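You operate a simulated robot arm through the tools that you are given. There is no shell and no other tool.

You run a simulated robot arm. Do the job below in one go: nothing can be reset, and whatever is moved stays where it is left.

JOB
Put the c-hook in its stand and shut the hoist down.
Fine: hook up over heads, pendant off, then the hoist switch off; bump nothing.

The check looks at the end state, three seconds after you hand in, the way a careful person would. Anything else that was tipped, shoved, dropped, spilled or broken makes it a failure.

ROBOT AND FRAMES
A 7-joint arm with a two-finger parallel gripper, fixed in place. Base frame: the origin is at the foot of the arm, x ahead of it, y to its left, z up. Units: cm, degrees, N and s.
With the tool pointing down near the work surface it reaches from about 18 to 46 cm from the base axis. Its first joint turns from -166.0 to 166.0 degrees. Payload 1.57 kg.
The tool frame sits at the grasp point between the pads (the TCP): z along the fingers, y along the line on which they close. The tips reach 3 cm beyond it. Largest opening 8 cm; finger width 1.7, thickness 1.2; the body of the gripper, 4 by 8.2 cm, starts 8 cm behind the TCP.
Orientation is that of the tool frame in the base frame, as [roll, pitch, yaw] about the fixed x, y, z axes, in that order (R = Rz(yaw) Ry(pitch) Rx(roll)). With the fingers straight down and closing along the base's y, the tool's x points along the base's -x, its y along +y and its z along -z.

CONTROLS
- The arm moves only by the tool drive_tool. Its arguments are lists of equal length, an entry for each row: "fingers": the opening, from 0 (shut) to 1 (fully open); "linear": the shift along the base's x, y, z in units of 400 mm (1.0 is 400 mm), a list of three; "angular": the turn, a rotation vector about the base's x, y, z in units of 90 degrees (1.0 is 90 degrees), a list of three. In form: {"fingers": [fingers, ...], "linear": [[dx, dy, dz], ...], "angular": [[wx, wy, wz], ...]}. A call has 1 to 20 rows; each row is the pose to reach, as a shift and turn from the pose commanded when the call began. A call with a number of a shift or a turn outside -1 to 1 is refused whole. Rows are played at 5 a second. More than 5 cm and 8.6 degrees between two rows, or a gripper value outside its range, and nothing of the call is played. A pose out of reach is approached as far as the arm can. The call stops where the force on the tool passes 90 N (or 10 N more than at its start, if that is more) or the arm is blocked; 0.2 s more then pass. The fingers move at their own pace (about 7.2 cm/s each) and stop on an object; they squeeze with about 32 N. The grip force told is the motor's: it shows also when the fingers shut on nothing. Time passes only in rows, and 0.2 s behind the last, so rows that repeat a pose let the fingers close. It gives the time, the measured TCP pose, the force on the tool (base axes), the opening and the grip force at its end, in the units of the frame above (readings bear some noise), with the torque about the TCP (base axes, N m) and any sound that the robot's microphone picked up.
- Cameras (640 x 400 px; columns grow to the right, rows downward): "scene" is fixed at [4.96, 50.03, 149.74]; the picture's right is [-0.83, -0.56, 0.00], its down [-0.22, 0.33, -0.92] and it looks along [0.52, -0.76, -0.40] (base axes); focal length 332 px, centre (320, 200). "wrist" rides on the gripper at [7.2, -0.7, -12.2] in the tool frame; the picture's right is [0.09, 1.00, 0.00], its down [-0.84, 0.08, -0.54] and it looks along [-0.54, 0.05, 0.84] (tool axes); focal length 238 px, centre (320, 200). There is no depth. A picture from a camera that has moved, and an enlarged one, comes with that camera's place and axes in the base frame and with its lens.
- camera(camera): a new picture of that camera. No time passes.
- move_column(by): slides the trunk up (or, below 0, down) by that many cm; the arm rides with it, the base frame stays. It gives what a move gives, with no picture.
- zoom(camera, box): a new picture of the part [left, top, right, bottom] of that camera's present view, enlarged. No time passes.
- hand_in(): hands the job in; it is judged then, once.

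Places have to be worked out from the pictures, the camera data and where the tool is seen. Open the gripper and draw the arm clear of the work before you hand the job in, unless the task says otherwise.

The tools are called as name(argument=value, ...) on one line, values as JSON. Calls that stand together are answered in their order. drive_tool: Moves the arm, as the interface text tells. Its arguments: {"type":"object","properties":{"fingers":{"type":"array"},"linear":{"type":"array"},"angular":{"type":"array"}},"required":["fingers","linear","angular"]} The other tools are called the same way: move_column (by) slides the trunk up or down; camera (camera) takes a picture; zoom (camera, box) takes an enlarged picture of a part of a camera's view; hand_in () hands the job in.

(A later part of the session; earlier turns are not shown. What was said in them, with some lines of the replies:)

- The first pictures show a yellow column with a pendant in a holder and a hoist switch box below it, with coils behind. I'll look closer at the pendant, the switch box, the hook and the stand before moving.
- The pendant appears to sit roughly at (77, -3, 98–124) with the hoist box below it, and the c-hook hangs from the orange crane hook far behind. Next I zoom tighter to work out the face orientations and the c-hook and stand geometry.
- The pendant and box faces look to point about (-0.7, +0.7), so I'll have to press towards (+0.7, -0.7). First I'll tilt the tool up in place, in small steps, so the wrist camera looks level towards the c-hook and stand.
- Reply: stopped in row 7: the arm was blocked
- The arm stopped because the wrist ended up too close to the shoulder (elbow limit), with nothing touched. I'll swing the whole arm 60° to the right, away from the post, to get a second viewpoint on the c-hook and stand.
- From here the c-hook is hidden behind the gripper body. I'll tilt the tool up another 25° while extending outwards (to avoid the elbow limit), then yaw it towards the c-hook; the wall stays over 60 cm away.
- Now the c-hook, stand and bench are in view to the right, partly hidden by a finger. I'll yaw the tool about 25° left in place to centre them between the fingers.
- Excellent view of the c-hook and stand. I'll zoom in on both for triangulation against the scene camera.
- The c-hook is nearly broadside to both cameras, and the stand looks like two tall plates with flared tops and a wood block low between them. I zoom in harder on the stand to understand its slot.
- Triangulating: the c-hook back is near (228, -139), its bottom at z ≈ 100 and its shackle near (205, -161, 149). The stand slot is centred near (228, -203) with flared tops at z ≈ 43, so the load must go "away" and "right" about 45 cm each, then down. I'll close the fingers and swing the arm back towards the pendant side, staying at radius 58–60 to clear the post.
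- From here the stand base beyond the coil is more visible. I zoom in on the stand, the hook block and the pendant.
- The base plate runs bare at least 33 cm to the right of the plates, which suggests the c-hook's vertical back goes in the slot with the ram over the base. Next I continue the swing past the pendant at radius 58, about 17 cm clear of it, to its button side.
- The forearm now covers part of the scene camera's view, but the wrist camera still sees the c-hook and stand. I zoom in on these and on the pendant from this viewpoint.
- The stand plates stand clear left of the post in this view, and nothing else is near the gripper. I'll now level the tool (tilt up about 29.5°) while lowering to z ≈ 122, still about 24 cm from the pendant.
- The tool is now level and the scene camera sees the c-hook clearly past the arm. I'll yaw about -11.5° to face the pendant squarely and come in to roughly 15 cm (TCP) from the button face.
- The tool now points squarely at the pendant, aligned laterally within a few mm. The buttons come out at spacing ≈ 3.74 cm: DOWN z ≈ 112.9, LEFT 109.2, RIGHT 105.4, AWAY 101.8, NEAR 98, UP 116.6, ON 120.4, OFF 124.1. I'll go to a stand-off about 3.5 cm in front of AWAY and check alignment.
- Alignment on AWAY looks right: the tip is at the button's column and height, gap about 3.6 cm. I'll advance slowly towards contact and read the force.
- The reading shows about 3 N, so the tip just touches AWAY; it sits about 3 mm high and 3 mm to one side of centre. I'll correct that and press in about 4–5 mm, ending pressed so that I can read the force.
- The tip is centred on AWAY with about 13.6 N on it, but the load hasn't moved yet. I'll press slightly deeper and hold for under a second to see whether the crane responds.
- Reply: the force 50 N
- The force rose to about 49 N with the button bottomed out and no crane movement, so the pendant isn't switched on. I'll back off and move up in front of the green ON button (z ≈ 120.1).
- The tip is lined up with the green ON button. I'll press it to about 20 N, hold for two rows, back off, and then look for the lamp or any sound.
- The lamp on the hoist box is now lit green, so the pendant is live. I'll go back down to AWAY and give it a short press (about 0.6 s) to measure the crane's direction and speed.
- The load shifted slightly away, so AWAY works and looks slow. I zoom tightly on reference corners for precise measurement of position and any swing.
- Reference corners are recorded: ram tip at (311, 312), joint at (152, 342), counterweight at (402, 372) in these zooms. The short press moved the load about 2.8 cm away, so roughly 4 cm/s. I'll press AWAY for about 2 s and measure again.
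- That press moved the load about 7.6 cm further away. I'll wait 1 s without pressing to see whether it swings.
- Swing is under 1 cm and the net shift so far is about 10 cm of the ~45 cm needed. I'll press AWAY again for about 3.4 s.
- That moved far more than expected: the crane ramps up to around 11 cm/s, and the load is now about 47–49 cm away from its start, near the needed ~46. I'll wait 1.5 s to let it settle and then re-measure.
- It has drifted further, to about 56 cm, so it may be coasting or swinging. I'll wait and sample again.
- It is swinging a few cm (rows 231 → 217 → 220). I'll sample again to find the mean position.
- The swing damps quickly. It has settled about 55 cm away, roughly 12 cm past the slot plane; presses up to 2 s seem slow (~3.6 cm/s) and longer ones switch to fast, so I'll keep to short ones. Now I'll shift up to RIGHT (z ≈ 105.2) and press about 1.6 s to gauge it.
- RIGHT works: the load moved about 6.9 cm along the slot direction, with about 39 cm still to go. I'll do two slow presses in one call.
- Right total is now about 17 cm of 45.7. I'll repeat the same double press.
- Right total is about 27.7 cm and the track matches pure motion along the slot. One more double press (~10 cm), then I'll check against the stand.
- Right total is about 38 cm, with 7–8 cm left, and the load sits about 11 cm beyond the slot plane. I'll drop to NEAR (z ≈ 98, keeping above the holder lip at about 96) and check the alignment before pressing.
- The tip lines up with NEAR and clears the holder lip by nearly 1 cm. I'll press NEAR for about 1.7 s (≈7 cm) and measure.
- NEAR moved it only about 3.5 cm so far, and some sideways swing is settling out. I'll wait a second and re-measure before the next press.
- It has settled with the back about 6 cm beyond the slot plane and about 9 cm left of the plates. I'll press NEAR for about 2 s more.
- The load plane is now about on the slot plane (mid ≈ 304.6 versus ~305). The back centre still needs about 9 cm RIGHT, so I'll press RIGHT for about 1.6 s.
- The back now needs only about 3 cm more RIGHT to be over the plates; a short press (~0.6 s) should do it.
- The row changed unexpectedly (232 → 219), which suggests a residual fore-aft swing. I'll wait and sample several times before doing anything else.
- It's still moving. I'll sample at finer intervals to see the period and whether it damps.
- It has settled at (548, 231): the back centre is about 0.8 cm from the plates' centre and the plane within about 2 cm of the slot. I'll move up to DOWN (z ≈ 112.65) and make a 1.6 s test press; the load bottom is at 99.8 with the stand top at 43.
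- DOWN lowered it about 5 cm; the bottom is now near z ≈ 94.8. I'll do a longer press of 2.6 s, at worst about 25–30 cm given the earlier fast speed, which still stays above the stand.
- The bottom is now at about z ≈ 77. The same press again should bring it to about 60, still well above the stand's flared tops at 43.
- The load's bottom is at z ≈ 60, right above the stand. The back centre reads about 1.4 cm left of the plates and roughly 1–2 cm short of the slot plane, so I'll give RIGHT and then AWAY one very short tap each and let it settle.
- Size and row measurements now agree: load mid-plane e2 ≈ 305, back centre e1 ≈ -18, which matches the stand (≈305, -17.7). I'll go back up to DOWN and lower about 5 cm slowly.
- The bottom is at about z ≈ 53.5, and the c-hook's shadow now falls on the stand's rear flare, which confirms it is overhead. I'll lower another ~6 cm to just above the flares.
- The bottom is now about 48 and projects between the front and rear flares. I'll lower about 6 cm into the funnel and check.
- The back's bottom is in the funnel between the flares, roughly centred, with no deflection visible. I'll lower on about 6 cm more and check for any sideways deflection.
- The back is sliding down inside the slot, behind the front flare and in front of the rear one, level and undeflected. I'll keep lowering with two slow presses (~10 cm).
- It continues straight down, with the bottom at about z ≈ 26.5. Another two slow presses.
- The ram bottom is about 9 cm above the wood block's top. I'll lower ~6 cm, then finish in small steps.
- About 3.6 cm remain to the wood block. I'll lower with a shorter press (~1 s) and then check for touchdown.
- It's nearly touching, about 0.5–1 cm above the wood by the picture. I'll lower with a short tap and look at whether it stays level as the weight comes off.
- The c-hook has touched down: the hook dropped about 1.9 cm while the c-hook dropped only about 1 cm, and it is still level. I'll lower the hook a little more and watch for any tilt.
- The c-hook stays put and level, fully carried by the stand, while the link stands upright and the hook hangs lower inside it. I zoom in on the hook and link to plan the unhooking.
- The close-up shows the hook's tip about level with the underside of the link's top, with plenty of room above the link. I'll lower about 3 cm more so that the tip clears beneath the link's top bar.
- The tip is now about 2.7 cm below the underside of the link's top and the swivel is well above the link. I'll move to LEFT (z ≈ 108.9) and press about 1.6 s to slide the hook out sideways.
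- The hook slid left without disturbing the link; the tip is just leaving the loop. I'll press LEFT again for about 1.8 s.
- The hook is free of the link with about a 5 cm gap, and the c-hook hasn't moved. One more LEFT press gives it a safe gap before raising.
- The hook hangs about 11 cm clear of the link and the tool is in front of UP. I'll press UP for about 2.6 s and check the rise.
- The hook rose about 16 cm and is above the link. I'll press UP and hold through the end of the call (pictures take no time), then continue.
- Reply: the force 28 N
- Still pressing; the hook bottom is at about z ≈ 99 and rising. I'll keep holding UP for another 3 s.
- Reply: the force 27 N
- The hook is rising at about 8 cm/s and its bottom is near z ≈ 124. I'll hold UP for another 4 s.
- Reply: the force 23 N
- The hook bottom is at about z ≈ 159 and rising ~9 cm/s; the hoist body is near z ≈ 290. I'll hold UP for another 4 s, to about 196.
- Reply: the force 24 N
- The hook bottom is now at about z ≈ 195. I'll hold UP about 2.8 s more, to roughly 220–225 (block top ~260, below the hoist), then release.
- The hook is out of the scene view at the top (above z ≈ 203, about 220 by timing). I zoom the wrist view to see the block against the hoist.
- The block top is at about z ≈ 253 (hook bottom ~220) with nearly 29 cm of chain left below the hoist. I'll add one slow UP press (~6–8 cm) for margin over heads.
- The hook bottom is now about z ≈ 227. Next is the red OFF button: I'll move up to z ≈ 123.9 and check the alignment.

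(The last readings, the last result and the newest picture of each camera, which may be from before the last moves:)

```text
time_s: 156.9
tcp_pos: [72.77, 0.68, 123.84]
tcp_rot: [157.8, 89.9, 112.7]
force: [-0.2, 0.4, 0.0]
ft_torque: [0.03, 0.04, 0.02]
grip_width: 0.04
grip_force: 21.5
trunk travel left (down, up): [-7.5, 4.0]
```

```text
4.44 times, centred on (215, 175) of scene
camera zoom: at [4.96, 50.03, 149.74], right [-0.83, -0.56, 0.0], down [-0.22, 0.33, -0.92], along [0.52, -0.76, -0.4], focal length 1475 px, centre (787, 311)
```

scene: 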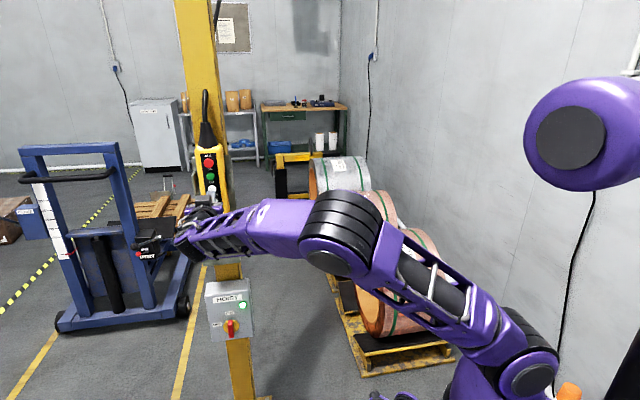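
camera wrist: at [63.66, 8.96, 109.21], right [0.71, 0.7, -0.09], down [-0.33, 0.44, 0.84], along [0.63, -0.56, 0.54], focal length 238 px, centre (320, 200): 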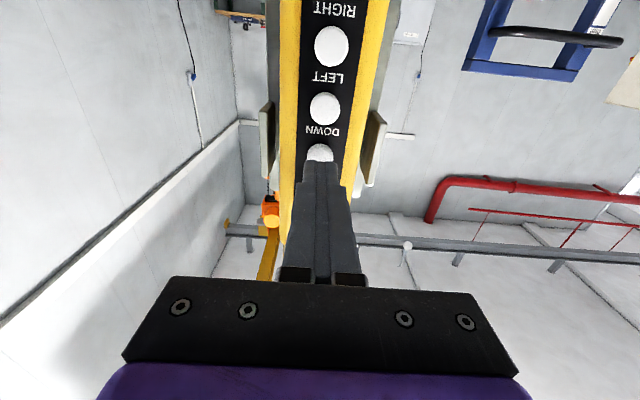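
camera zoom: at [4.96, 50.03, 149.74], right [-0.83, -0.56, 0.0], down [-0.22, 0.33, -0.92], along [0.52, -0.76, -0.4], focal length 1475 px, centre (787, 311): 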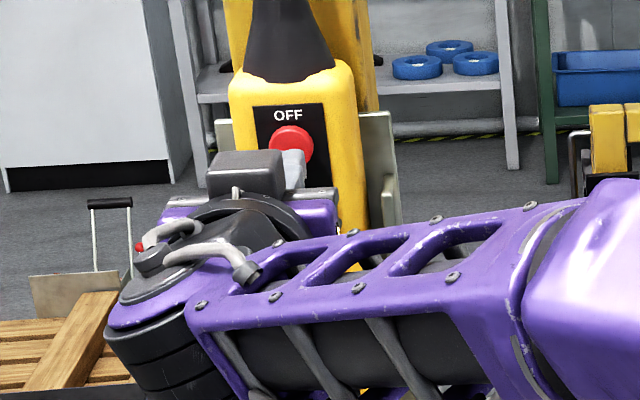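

The hook is visible high up, at about z ≈ 227, and the tip is lined up with the red OFF button. I'll press OFF and back off, then check the lamp.

drive_tool(fingers=[0, 0, 0, 0, 0, 0, 0, 0, 0], linear=[[0.0318, -0.0318, 0], [0.046, -0.046, 0], [0.053, -0.053, 0], [0.056, -0.056, 0], [0.056, -0.056, 0], [0.056, -0.056, 0], [0.0318, -0.0318, 0], [0, 0, 0], [0, 0, 0]], angular=[[0, 0, 0], [0, 0, 0], [0, 0, 0], [0, 0, 0], [0, 0, 0], [0, 0, 0], [0, 0, 0], [0, 0, 0], [0, 0, 0]])

zoom(camera="scene", box=[190, 260, 280, 350])

zoom(camera="wrist", box=[260, 60, 380, 180])

```text
time_s: 158.9
tcp_pos: [72.68, 0.66, 123.9]
tcp_rot: [146.9, 89.8, 101.7]
force: [0.4, -0.7, 0.5]
ft_torque: [-0.01, -0.01, 0.01]
grip_width: 0.0
grip_force: 21.3
trunk travel left (down, up): [-7.5, 4.0]
```

```text
4.44 times, centred on (235, 305) of scene
camera zoom: at [4.96, 50.03, 149.74], right [-0.83, -0.56, 0.0], down [-0.22, 0.33, -0.92], along [0.52, -0.76, -0.4], focal length 1475 px, centre (698, -267)
```

zoom: 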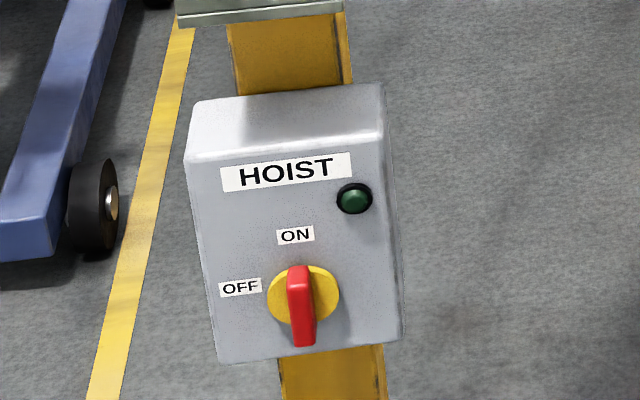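

```text
3.33 times, centred on (320, 120) of wrist
camera zoom: at [63.61, 8.98, 116.75], right [0.71, 0.7, -0.09], down [-0.33, 0.44, 0.84], along [0.63, -0.56, 0.54], focal length 794 px, centre (320, 467)
```

zoom: 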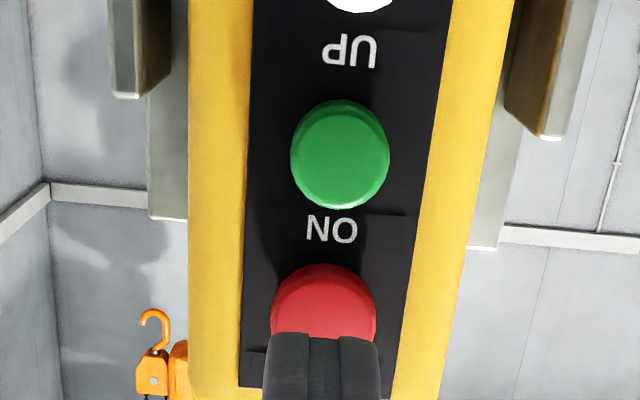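

The lamp went out, so the pendant is off. The switch handle is a vertical red bar (~6 × 1.5 cm) centred near (76.9, -3.2, 67.4), to be turned 90° counter-clockwise to OFF. I'll back off 8 cm and descend in two stages, well clear of the holder.

drive_tool(fingers=[0, 0, 0, 0, 0, 0, 0, 0, 0, 0, 0], linear=[[-0.0707, 0.0707, 0], [-0.1414, 0.1414, 0], [-0.1414, 0.1414, -0.1125], [-0.1414, 0.1414, -0.225], [-0.1414, 0.1414, -0.3375], [-0.1414, 0.1414, -0.45], [-0.1414, 0.1414, -0.5625], [-0.1414, 0.1414, -0.675], [-0.1414, 0.1414, -0.7875], [-0.1414, 0.1414, -0.9], [-0.1414, 0.1414, -0.9]], angular=[[0, 0, 0], [0, 0, 0], [0, 0, 0], [0, 0, 0], [0, 0, 0], [0, 0, 0], [0, 0, 0], [0, 0, 0], [0, 0, 0], [0, 0, 0], [0, 0, 0]])

camera(camera="wrist")

camera(camera="scene")

```text
time_s: 161.3
tcp_pos: [67.16, 6.43, 87.94]
tcp_rot: [140.6, 89.9, 95.5]
force: [0.3, 0.3, -0.5]
ft_torque: [0.0, 0.01, 0.0]
grip_width: 0.0
grip_force: 21.6
trunk travel left (down, up): [-7.5, 4.0]
```

```text
taken
camera wrist: at [58.05, 14.63, 80.61], right [0.71, 0.7, -0.09], down [-0.33, 0.44, 0.84], along [0.63, -0.56, 0.54], focal length 238 px, centre (320, 200)
```

wrist: 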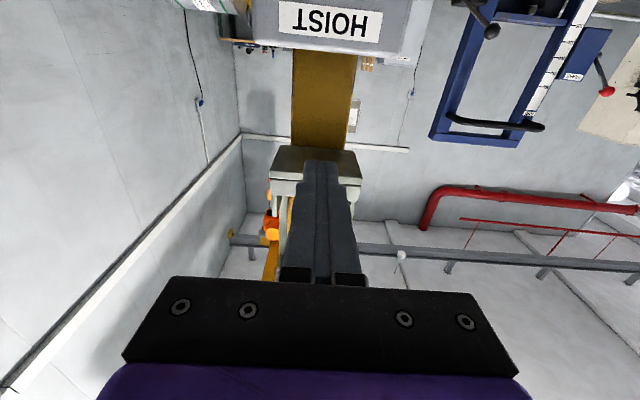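

```text
taken
```

scene: 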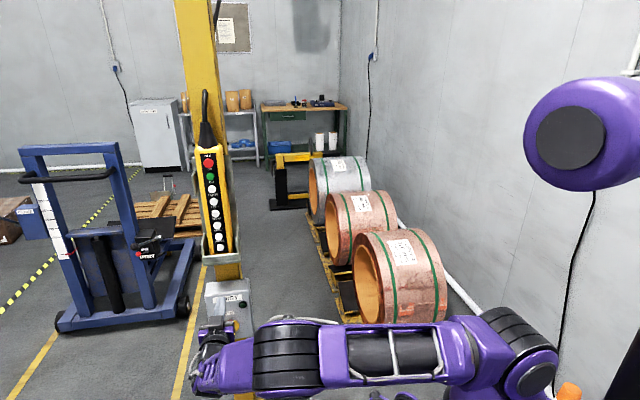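

Everything is clear and the c-hook sits in its stand in the background. I'll descend the remaining ~20 cm to the handle's height, with the fingers opened to about 4 cm.

drive_tool(fingers=[0, 0, 0, 0.5, 0.5, 0.5, 0.5], linear=[[0, 0, -0.1], [0, 0, -0.2], [0, 0, -0.3], [0, 0, -0.4], [0, 0, -0.5125], [0, 0, -0.5125], [0, 0, -0.5125]], angular=[[0, 0, 0], [0, 0, 0], [0, 0, 0], [0, 0, 0], [0, 0, 0], [0, 0, 0], [0, 0, 0]])

camera(camera="wrist")

camera(camera="scene")

```text
time_s: 162.9
tcp_pos: [66.95, 6.38, 67.4]
tcp_rot: [155.2, 89.8, 110.0]
force: [-0.5, -0.6, -0.7]
ft_torque: [-0.01, 0.01, 0.02]
grip_width: 3.98
grip_force: 0.1
trunk travel left (down, up): [-7.5, 4.0]
```

```text
taken
camera wrist: at [57.85, 14.63, 60.13], right [0.71, 0.7, -0.09], down [-0.33, 0.44, 0.84], along [0.63, -0.56, 0.54], focal length 238 px, centre (320, 200)
```

wrist: 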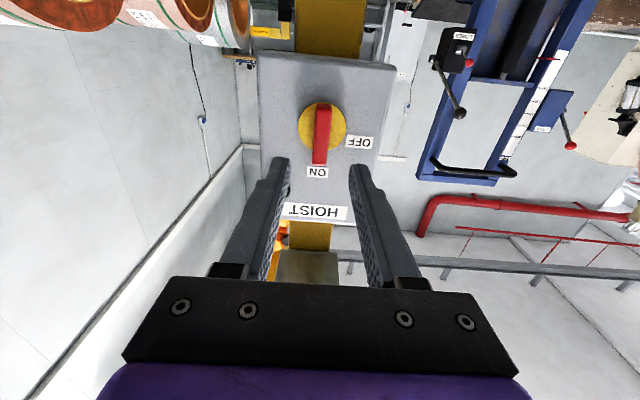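

```text
taken
```

scene: 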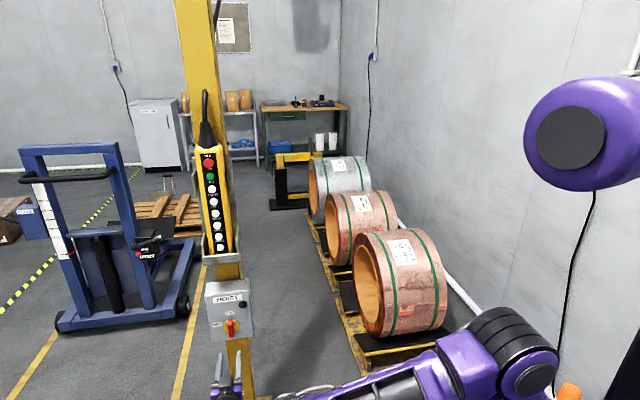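

The wrist camera sees the switch and handle clearly. I zoom in to localize the handle precisely.

zoom(camera="wrist", box=[260, 80, 380, 200])

zoom(camera="scene", box=[200, 290, 260, 400])

```text
3.33 times, centred on (320, 140) of wrist
camera zoom: at [57.85, 14.63, 60.13], right [0.71, 0.7, -0.09], down [-0.33, 0.44, 0.84], along [0.63, -0.56, 0.54], focal length 794 px, centre (320, 400)
```

zoom: 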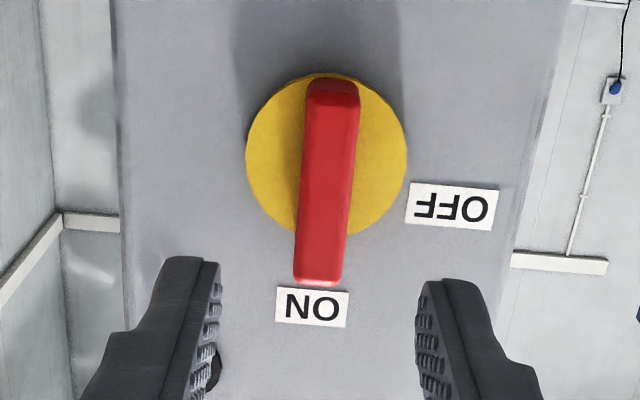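

```text
3.64 times, centred on (230, 345) of scene
camera zoom: at [4.96, 50.03, 149.74], right [-0.83, -0.56, 0.0], down [-0.22, 0.33, -0.92], along [0.52, -0.76, -0.4], focal length 1206 px, centre (647, -327)
```

zoom: 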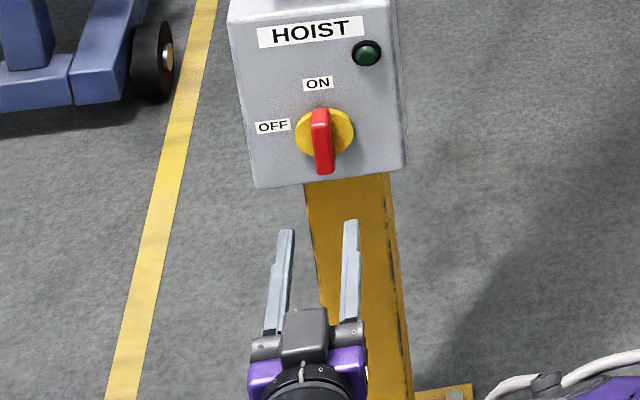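

Handle measured: axis at lateral 52.1 and z ≈ 67.5, front face at n ≈ 54.6, disc at ≈ 56.6. I'm aligned within 2 mm, so I'll move in until the tips are about 1 cm short of the final depth and check that the fingers straddle the handle.

drive_tool(fingers=[0.5, 0.5, 0.5, 0.5], linear=[[0.073, -0.069, 0.0025], [0.1434, -0.1394, 0.0025], [0.165, -0.161, 0.0025], [0.165, -0.161, 0.0025]], angular=[[0, 0, 0], [0, 0, 0], [0, 0, 0], [0, 0, 0]])

zoom(camera="wrist", box=[240, 60, 400, 220])

zoom(camera="scene", box=[195, 270, 265, 370])

```text
time_s: 163.9
tcp_pos: [73.61, 0.1, 67.59]
tcp_rot: [157.2, 89.9, 112.0]
force: [-0.1, 0.4, -0.3]
ft_torque: [-0.01, 0.02, -0.03]
grip_width: 3.98
grip_force: 0.0
trunk travel left (down, up): [-7.5, 4.0]
```

```text
2.50 times, centred on (320, 140) of wrist
camera zoom: at [64.5, 8.22, 60.3], right [0.71, 0.7, -0.09], down [-0.33, 0.44, 0.84], along [0.63, -0.56, 0.54], focal length 596 px, centre (320, 350)
```

zoom: 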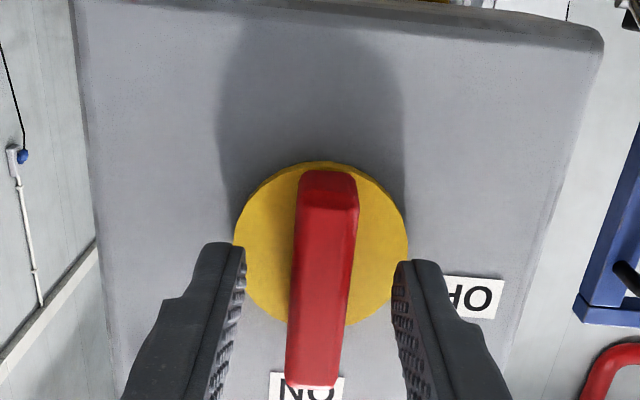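

```text
4.00 times, centred on (230, 320) of scene
camera zoom: at [4.96, 50.03, 149.74], right [-0.83, -0.56, 0.0], down [-0.22, 0.33, -0.92], along [0.52, -0.76, -0.4], focal length 1327 px, centre (680, -280)
```

zoom: 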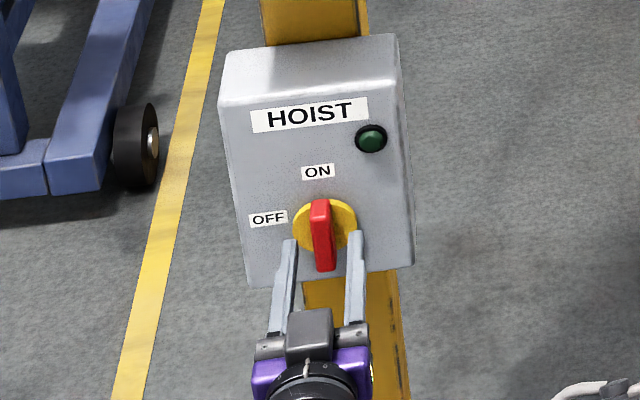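

The fingers straddle the handle symmetrically. I'll advance another 0.8 cm and close on it.

drive_tool(fingers=[0.5, 0.5, 0.3, 0.15, 0, 0, 0], linear=[[0.0088, -0.0088, 0], [0.0145, -0.0145, 0], [0.0145, -0.0145, 0], [0.0145, -0.0145, 0], [0.0145, -0.0145, 0], [0.0145, -0.0145, 0], [0.0145, -0.0145, 0]], angular=[[0, 0, 0], [0, 0, 0], [0, 0, 0], [0, 0, 0], [0, 0, 0], [0, 0, 0], [0, 0, 0]])

zoom(camera="wrist", box=[240, 60, 400, 220])

```text
time_s: 165.5
tcp_pos: [74.08, -0.57, 67.53]
tcp_rot: [162.8, 89.9, 117.6]
force: [-3.7, -1.7, -1.2]
ft_torque: [-0.02, -0.02, 0.43]
grip_width: 1.61
grip_force: 31.5
trunk travel left (down, up): [-7.5, 4.0]
```

```text
2.50 times, centred on (320, 140) of wrist
camera zoom: at [65.09, 7.64, 60.27], right [0.71, 0.7, -0.09], down [-0.33, 0.44, 0.84], along [0.63, -0.56, 0.54], focal length 596 px, centre (320, 350)
```

zoom: 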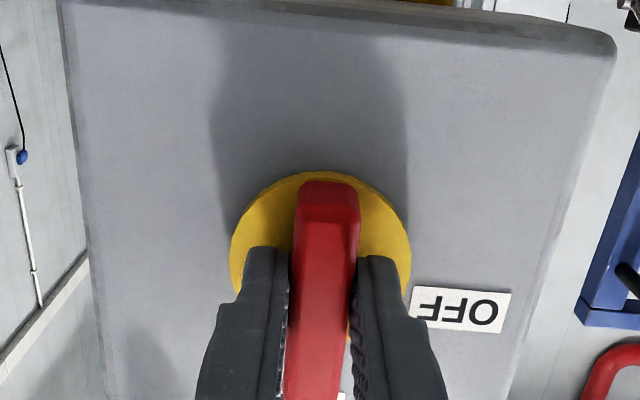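

The handle is gripped at 1.6 cm width. I'll turn it counter-clockwise as seen from the front (about the axis towards me, (-0.71, 0.71, 0)), first 30° to check the response.

drive_tool(fingers=[0, 0, 0, 0, 0], linear=[[0, 0, 0], [0, 0, 0], [0, 0, 0], [0, 0, 0], [0, 0, 0]], angular=[[-0.0589, 0.0589, 0], [-0.1179, 0.1179, 0], [-0.1768, 0.1768, 0], [-0.2357, 0.2357, 0], [-0.2357, 0.2357, 0]])

zoom(camera="wrist", box=[240, 60, 400, 220])

zoom(camera="scene", box=[195, 270, 265, 370])

```text
time_s: 166.7
tcp_pos: [74.2, -0.66, 67.53]
tcp_rot: [-90.1, 59.9, -135.3]
force: [-20.4, 2.4, -2.4]
ft_torque: [-0.02, -0.01, 0.33]
grip_width: 1.59
grip_force: 31.2
trunk travel left (down, up): [-7.5, 4.0]
```

```text
2.50 times, centred on (320, 140) of wrist
camera zoom: at [62.61, 5.16, 61.55], right [0.58, 0.57, -0.58], down [-0.04, 0.73, 0.69], along [0.81, -0.38, 0.44], focal length 596 px, centre (320, 350)
```

zoom: 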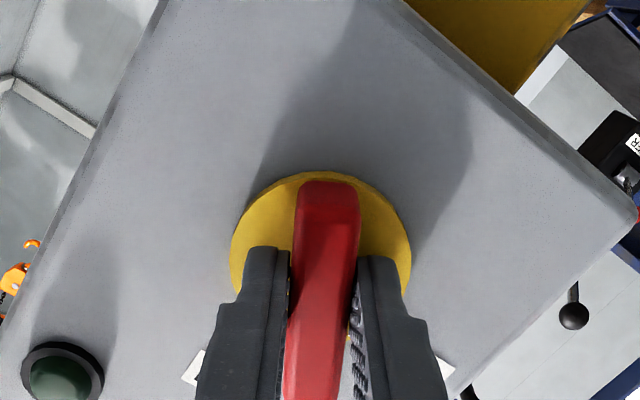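

```text
4.00 times, centred on (230, 320) of scene
camera zoom: at [4.96, 50.03, 149.74], right [-0.83, -0.56, 0.0], down [-0.22, 0.33, -0.92], along [0.52, -0.76, -0.4], focal length 1327 px, centre (680, -280)
```

zoom: 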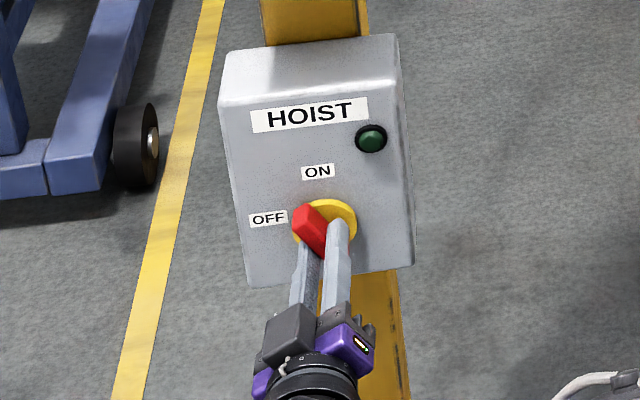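

The handle turns with the gripper in the right direction with modest force. I'll continue the remaining 60°.

drive_tool(fingers=[0, 0, 0, 0, 0, 0, 0, 0, 0], linear=[[0, 0, 0], [0, 0, 0], [0, 0, 0], [0, 0, 0], [0, 0, 0], [0, 0, 0], [0, 0, 0], [0, 0, 0], [0, 0, 0]], angular=[[-0.0589, 0.0589, 0], [-0.1179, 0.1179, 0], [-0.1768, 0.1768, 0], [-0.2357, 0.2357, 0], [-0.2946, 0.2946, 0], [-0.3536, 0.3536, 0], [-0.4125, 0.4125, 0], [-0.4714, 0.4714, 0], [-0.4714, 0.4714, 0]])

camera(camera="wrist")

zoom(camera="scene", box=[195, 270, 265, 370])

```text
time_s: 168.7
tcp_pos: [74.27, -0.54, 67.49]
tcp_rot: [-89.9, -0.1, -135.2]
force: [-23.9, 0.7, -7.3]
ft_torque: [0.39, 0.36, -0.05]
grip_width: 1.59
grip_force: 31.2
trunk travel left (down, up): [-7.5, 4.0]
```

```text
taken
camera wrist: at [60.5, 2.99, 68.08], right [-0.06, -0.07, -1.0], down [0.21, 0.97, -0.08], along [0.98, -0.22, -0.05], focal length 238 px, centre (320, 200)
```

wrist: 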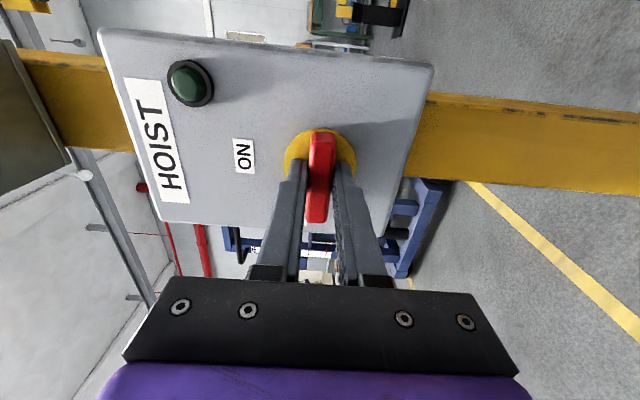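

```text
4.00 times, centred on (230, 320) of scene
camera zoom: at [4.96, 50.03, 149.74], right [-0.83, -0.56, 0.0], down [-0.22, 0.33, -0.92], along [0.52, -0.76, -0.4], focal length 1327 px, centre (680, -280)
```

zoom: 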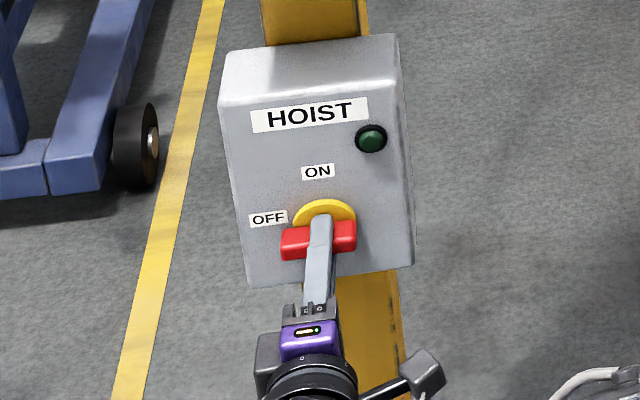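

The handle is now horizontal, pointing at OFF. I'll open the fingers and back straight out.

drive_tool(fingers=[0.25, 0.5, 0.5, 0.5, 0.5, 0.5, 0.5], linear=[[0, 0, 0], [0, 0, 0], [0, 0, 0], [-0.053, 0.053, 0], [-0.124, 0.124, 0], [-0.195, 0.195, 0], [-0.195, 0.195, 0]], angular=[[0, 0, 0], [0, 0, 0], [0, 0, 0], [0, 0, 0], [0, 0, 0], [0, 0, 0], [0, 0, 0]])

camera(camera="wrist")

zoom(camera="scene", box=[195, 270, 265, 370])

```text
time_s: 170.3
tcp_pos: [66.48, 7.25, 67.59]
tcp_rot: [-89.8, 0.1, -135.1]
force: [0.6, 0.4, 0.5]
ft_torque: [0.0, 0.0, -0.02]
grip_width: 3.99
grip_force: 0.1
trunk travel left (down, up): [-7.5, 4.0]
```

```text
taken
camera wrist: at [52.74, 10.83, 68.11], right [-0.06, -0.07, -1.0], down [0.21, 0.97, -0.08], along [0.98, -0.21, -0.05], focal length 238 px, centre (320, 200)
```

wrist: 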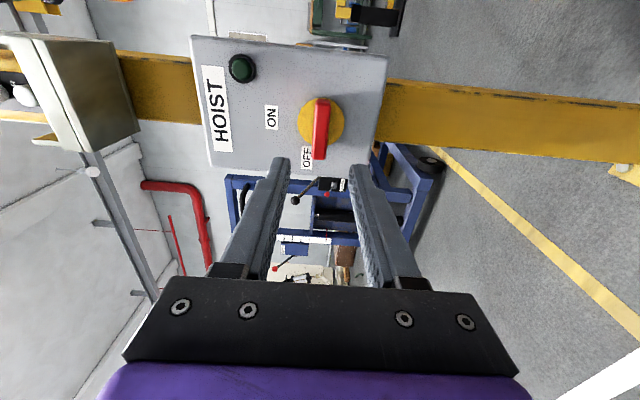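

```text
4.00 times, centred on (230, 320) of scene
camera zoom: at [4.96, 50.03, 149.74], right [-0.83, -0.56, 0.0], down [-0.22, 0.33, -0.92], along [0.52, -0.76, -0.4], focal length 1327 px, centre (680, -280)
```

zoom: 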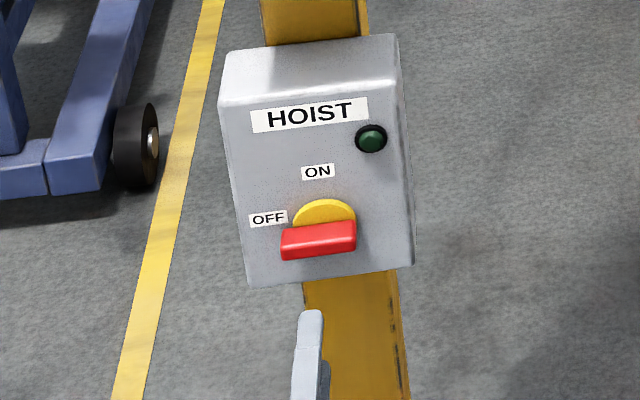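

The switch reads OFF, the lamp is dark and the handle stays level. I'll open the gripper fully and draw back another ~12 cm clear of the box, then take final check pictures.

drive_tool(fingers=[1, 1, 1, 1, 1], linear=[[-0.0707, 0.0707, 0], [-0.1414, 0.1414, 0], [-0.2121, 0.2121, 0], [-0.2121, 0.2121, 0.05], [-0.2121, 0.2121, 0.05]], angular=[[0, 0, 0], [0, 0, 0], [0, 0, 0], [0, 0, 0], [0, 0, 0]])

camera(camera="scene")

zoom(camera="scene", box=[250, 130, 346, 220])

zoom(camera="scene", box=[180, 140, 280, 350])

camera(camera="wrist")

```text
time_s: 171.5
tcp_pos: [58.04, 15.73, 69.54]
tcp_rot: [-89.8, 0.1, -135.1]
force: [0.3, -0.3, -0.2]
ft_torque: [-0.02, 0.02, -0.05]
grip_width: 8.03
grip_force: 0.0
trunk travel left (down, up): [-7.5, 4.0]
```

```text
taken
```

scene: 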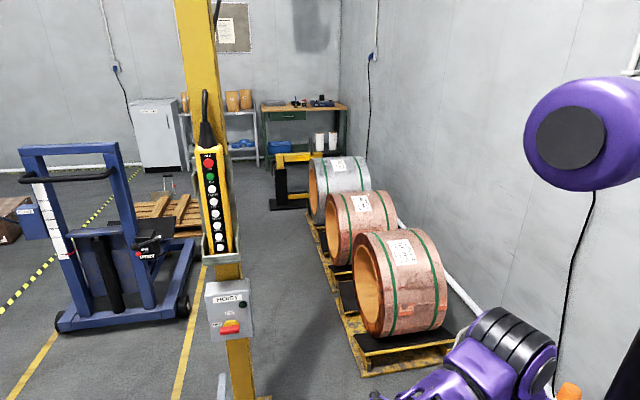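

```text
4.44 times, centred on (298, 175) of scene
camera zoom: at [4.96, 50.03, 149.74], right [-0.83, -0.56, 0.0], down [-0.22, 0.33, -0.92], along [0.52, -0.76, -0.4], focal length 1475 px, centre (418, 311)
```

zoom: 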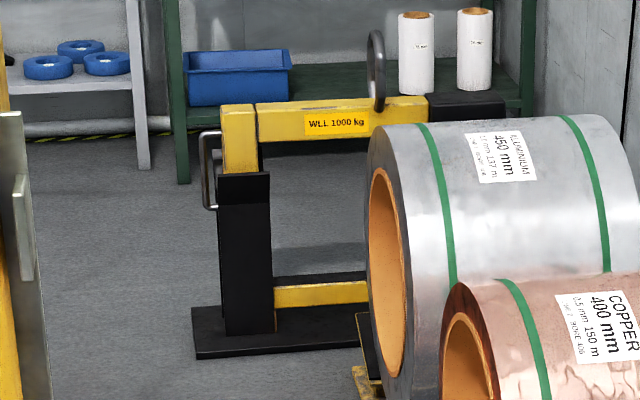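

```text
1.90 times, centred on (230, 245) of scene
camera zoom: at [4.96, 50.03, 149.74], right [-0.83, -0.56, 0.0], down [-0.22, 0.33, -0.92], along [0.52, -0.76, -0.4], focal length 632 px, centre (491, 114)
```

zoom: 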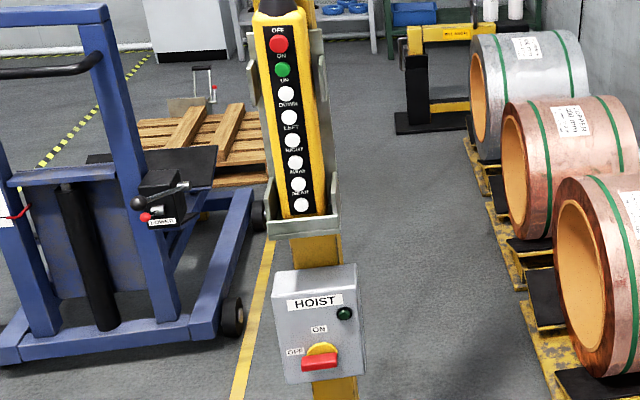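

```text
taken
camera wrist: at [44.28, 19.33, 70.11], right [-0.06, -0.07, -1.0], down [0.21, 0.97, -0.08], along [0.98, -0.21, -0.05], focal length 238 px, centre (320, 200)
```

wrist: 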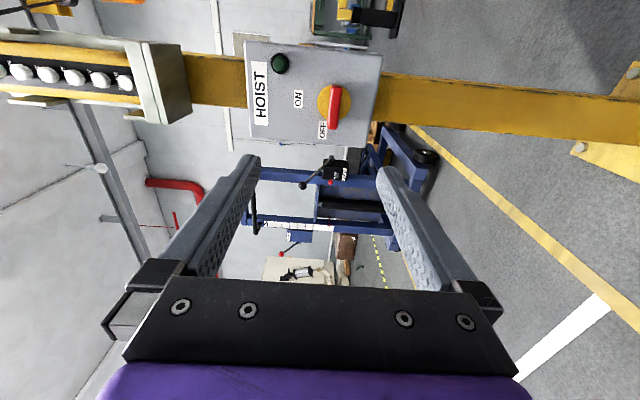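

All checks look right: the c-hook stands upright and level in its stand, the hook hangs at about 2.27 m, and the pendant is off with the lamp dark. The hoist switch points to OFF, and the gripper is open with the arm drawn clear. I'm handing in.

hand_in()

```text
The job is handed in.
```

The c-hook is in its stand and the hoist is shut down; I've handed the job in. No result has come back yet.

- **C-hook:** it stands upright and level, with its back in the stand's slot. It stayed put when the hook came off.
- **Hook:** it is unhooked and raised to about 2.27 m, well over heads.
- **Pendant:** I had to switch it on to run the hoist. It is off again and the lamp is dark.
- **Hoist switch:** I turned it to OFF after the pendant.
- **Arm:** the gripper is open and clear of the switch box.

No bump showed in the readings or pictures. One AWAY press ran about 12 cm too far in open space, and I brought the load back. I couldn't see the far end of the stand's base behind the aluminium coil, so I judged that the c-hook is supported there from how it stayed level.
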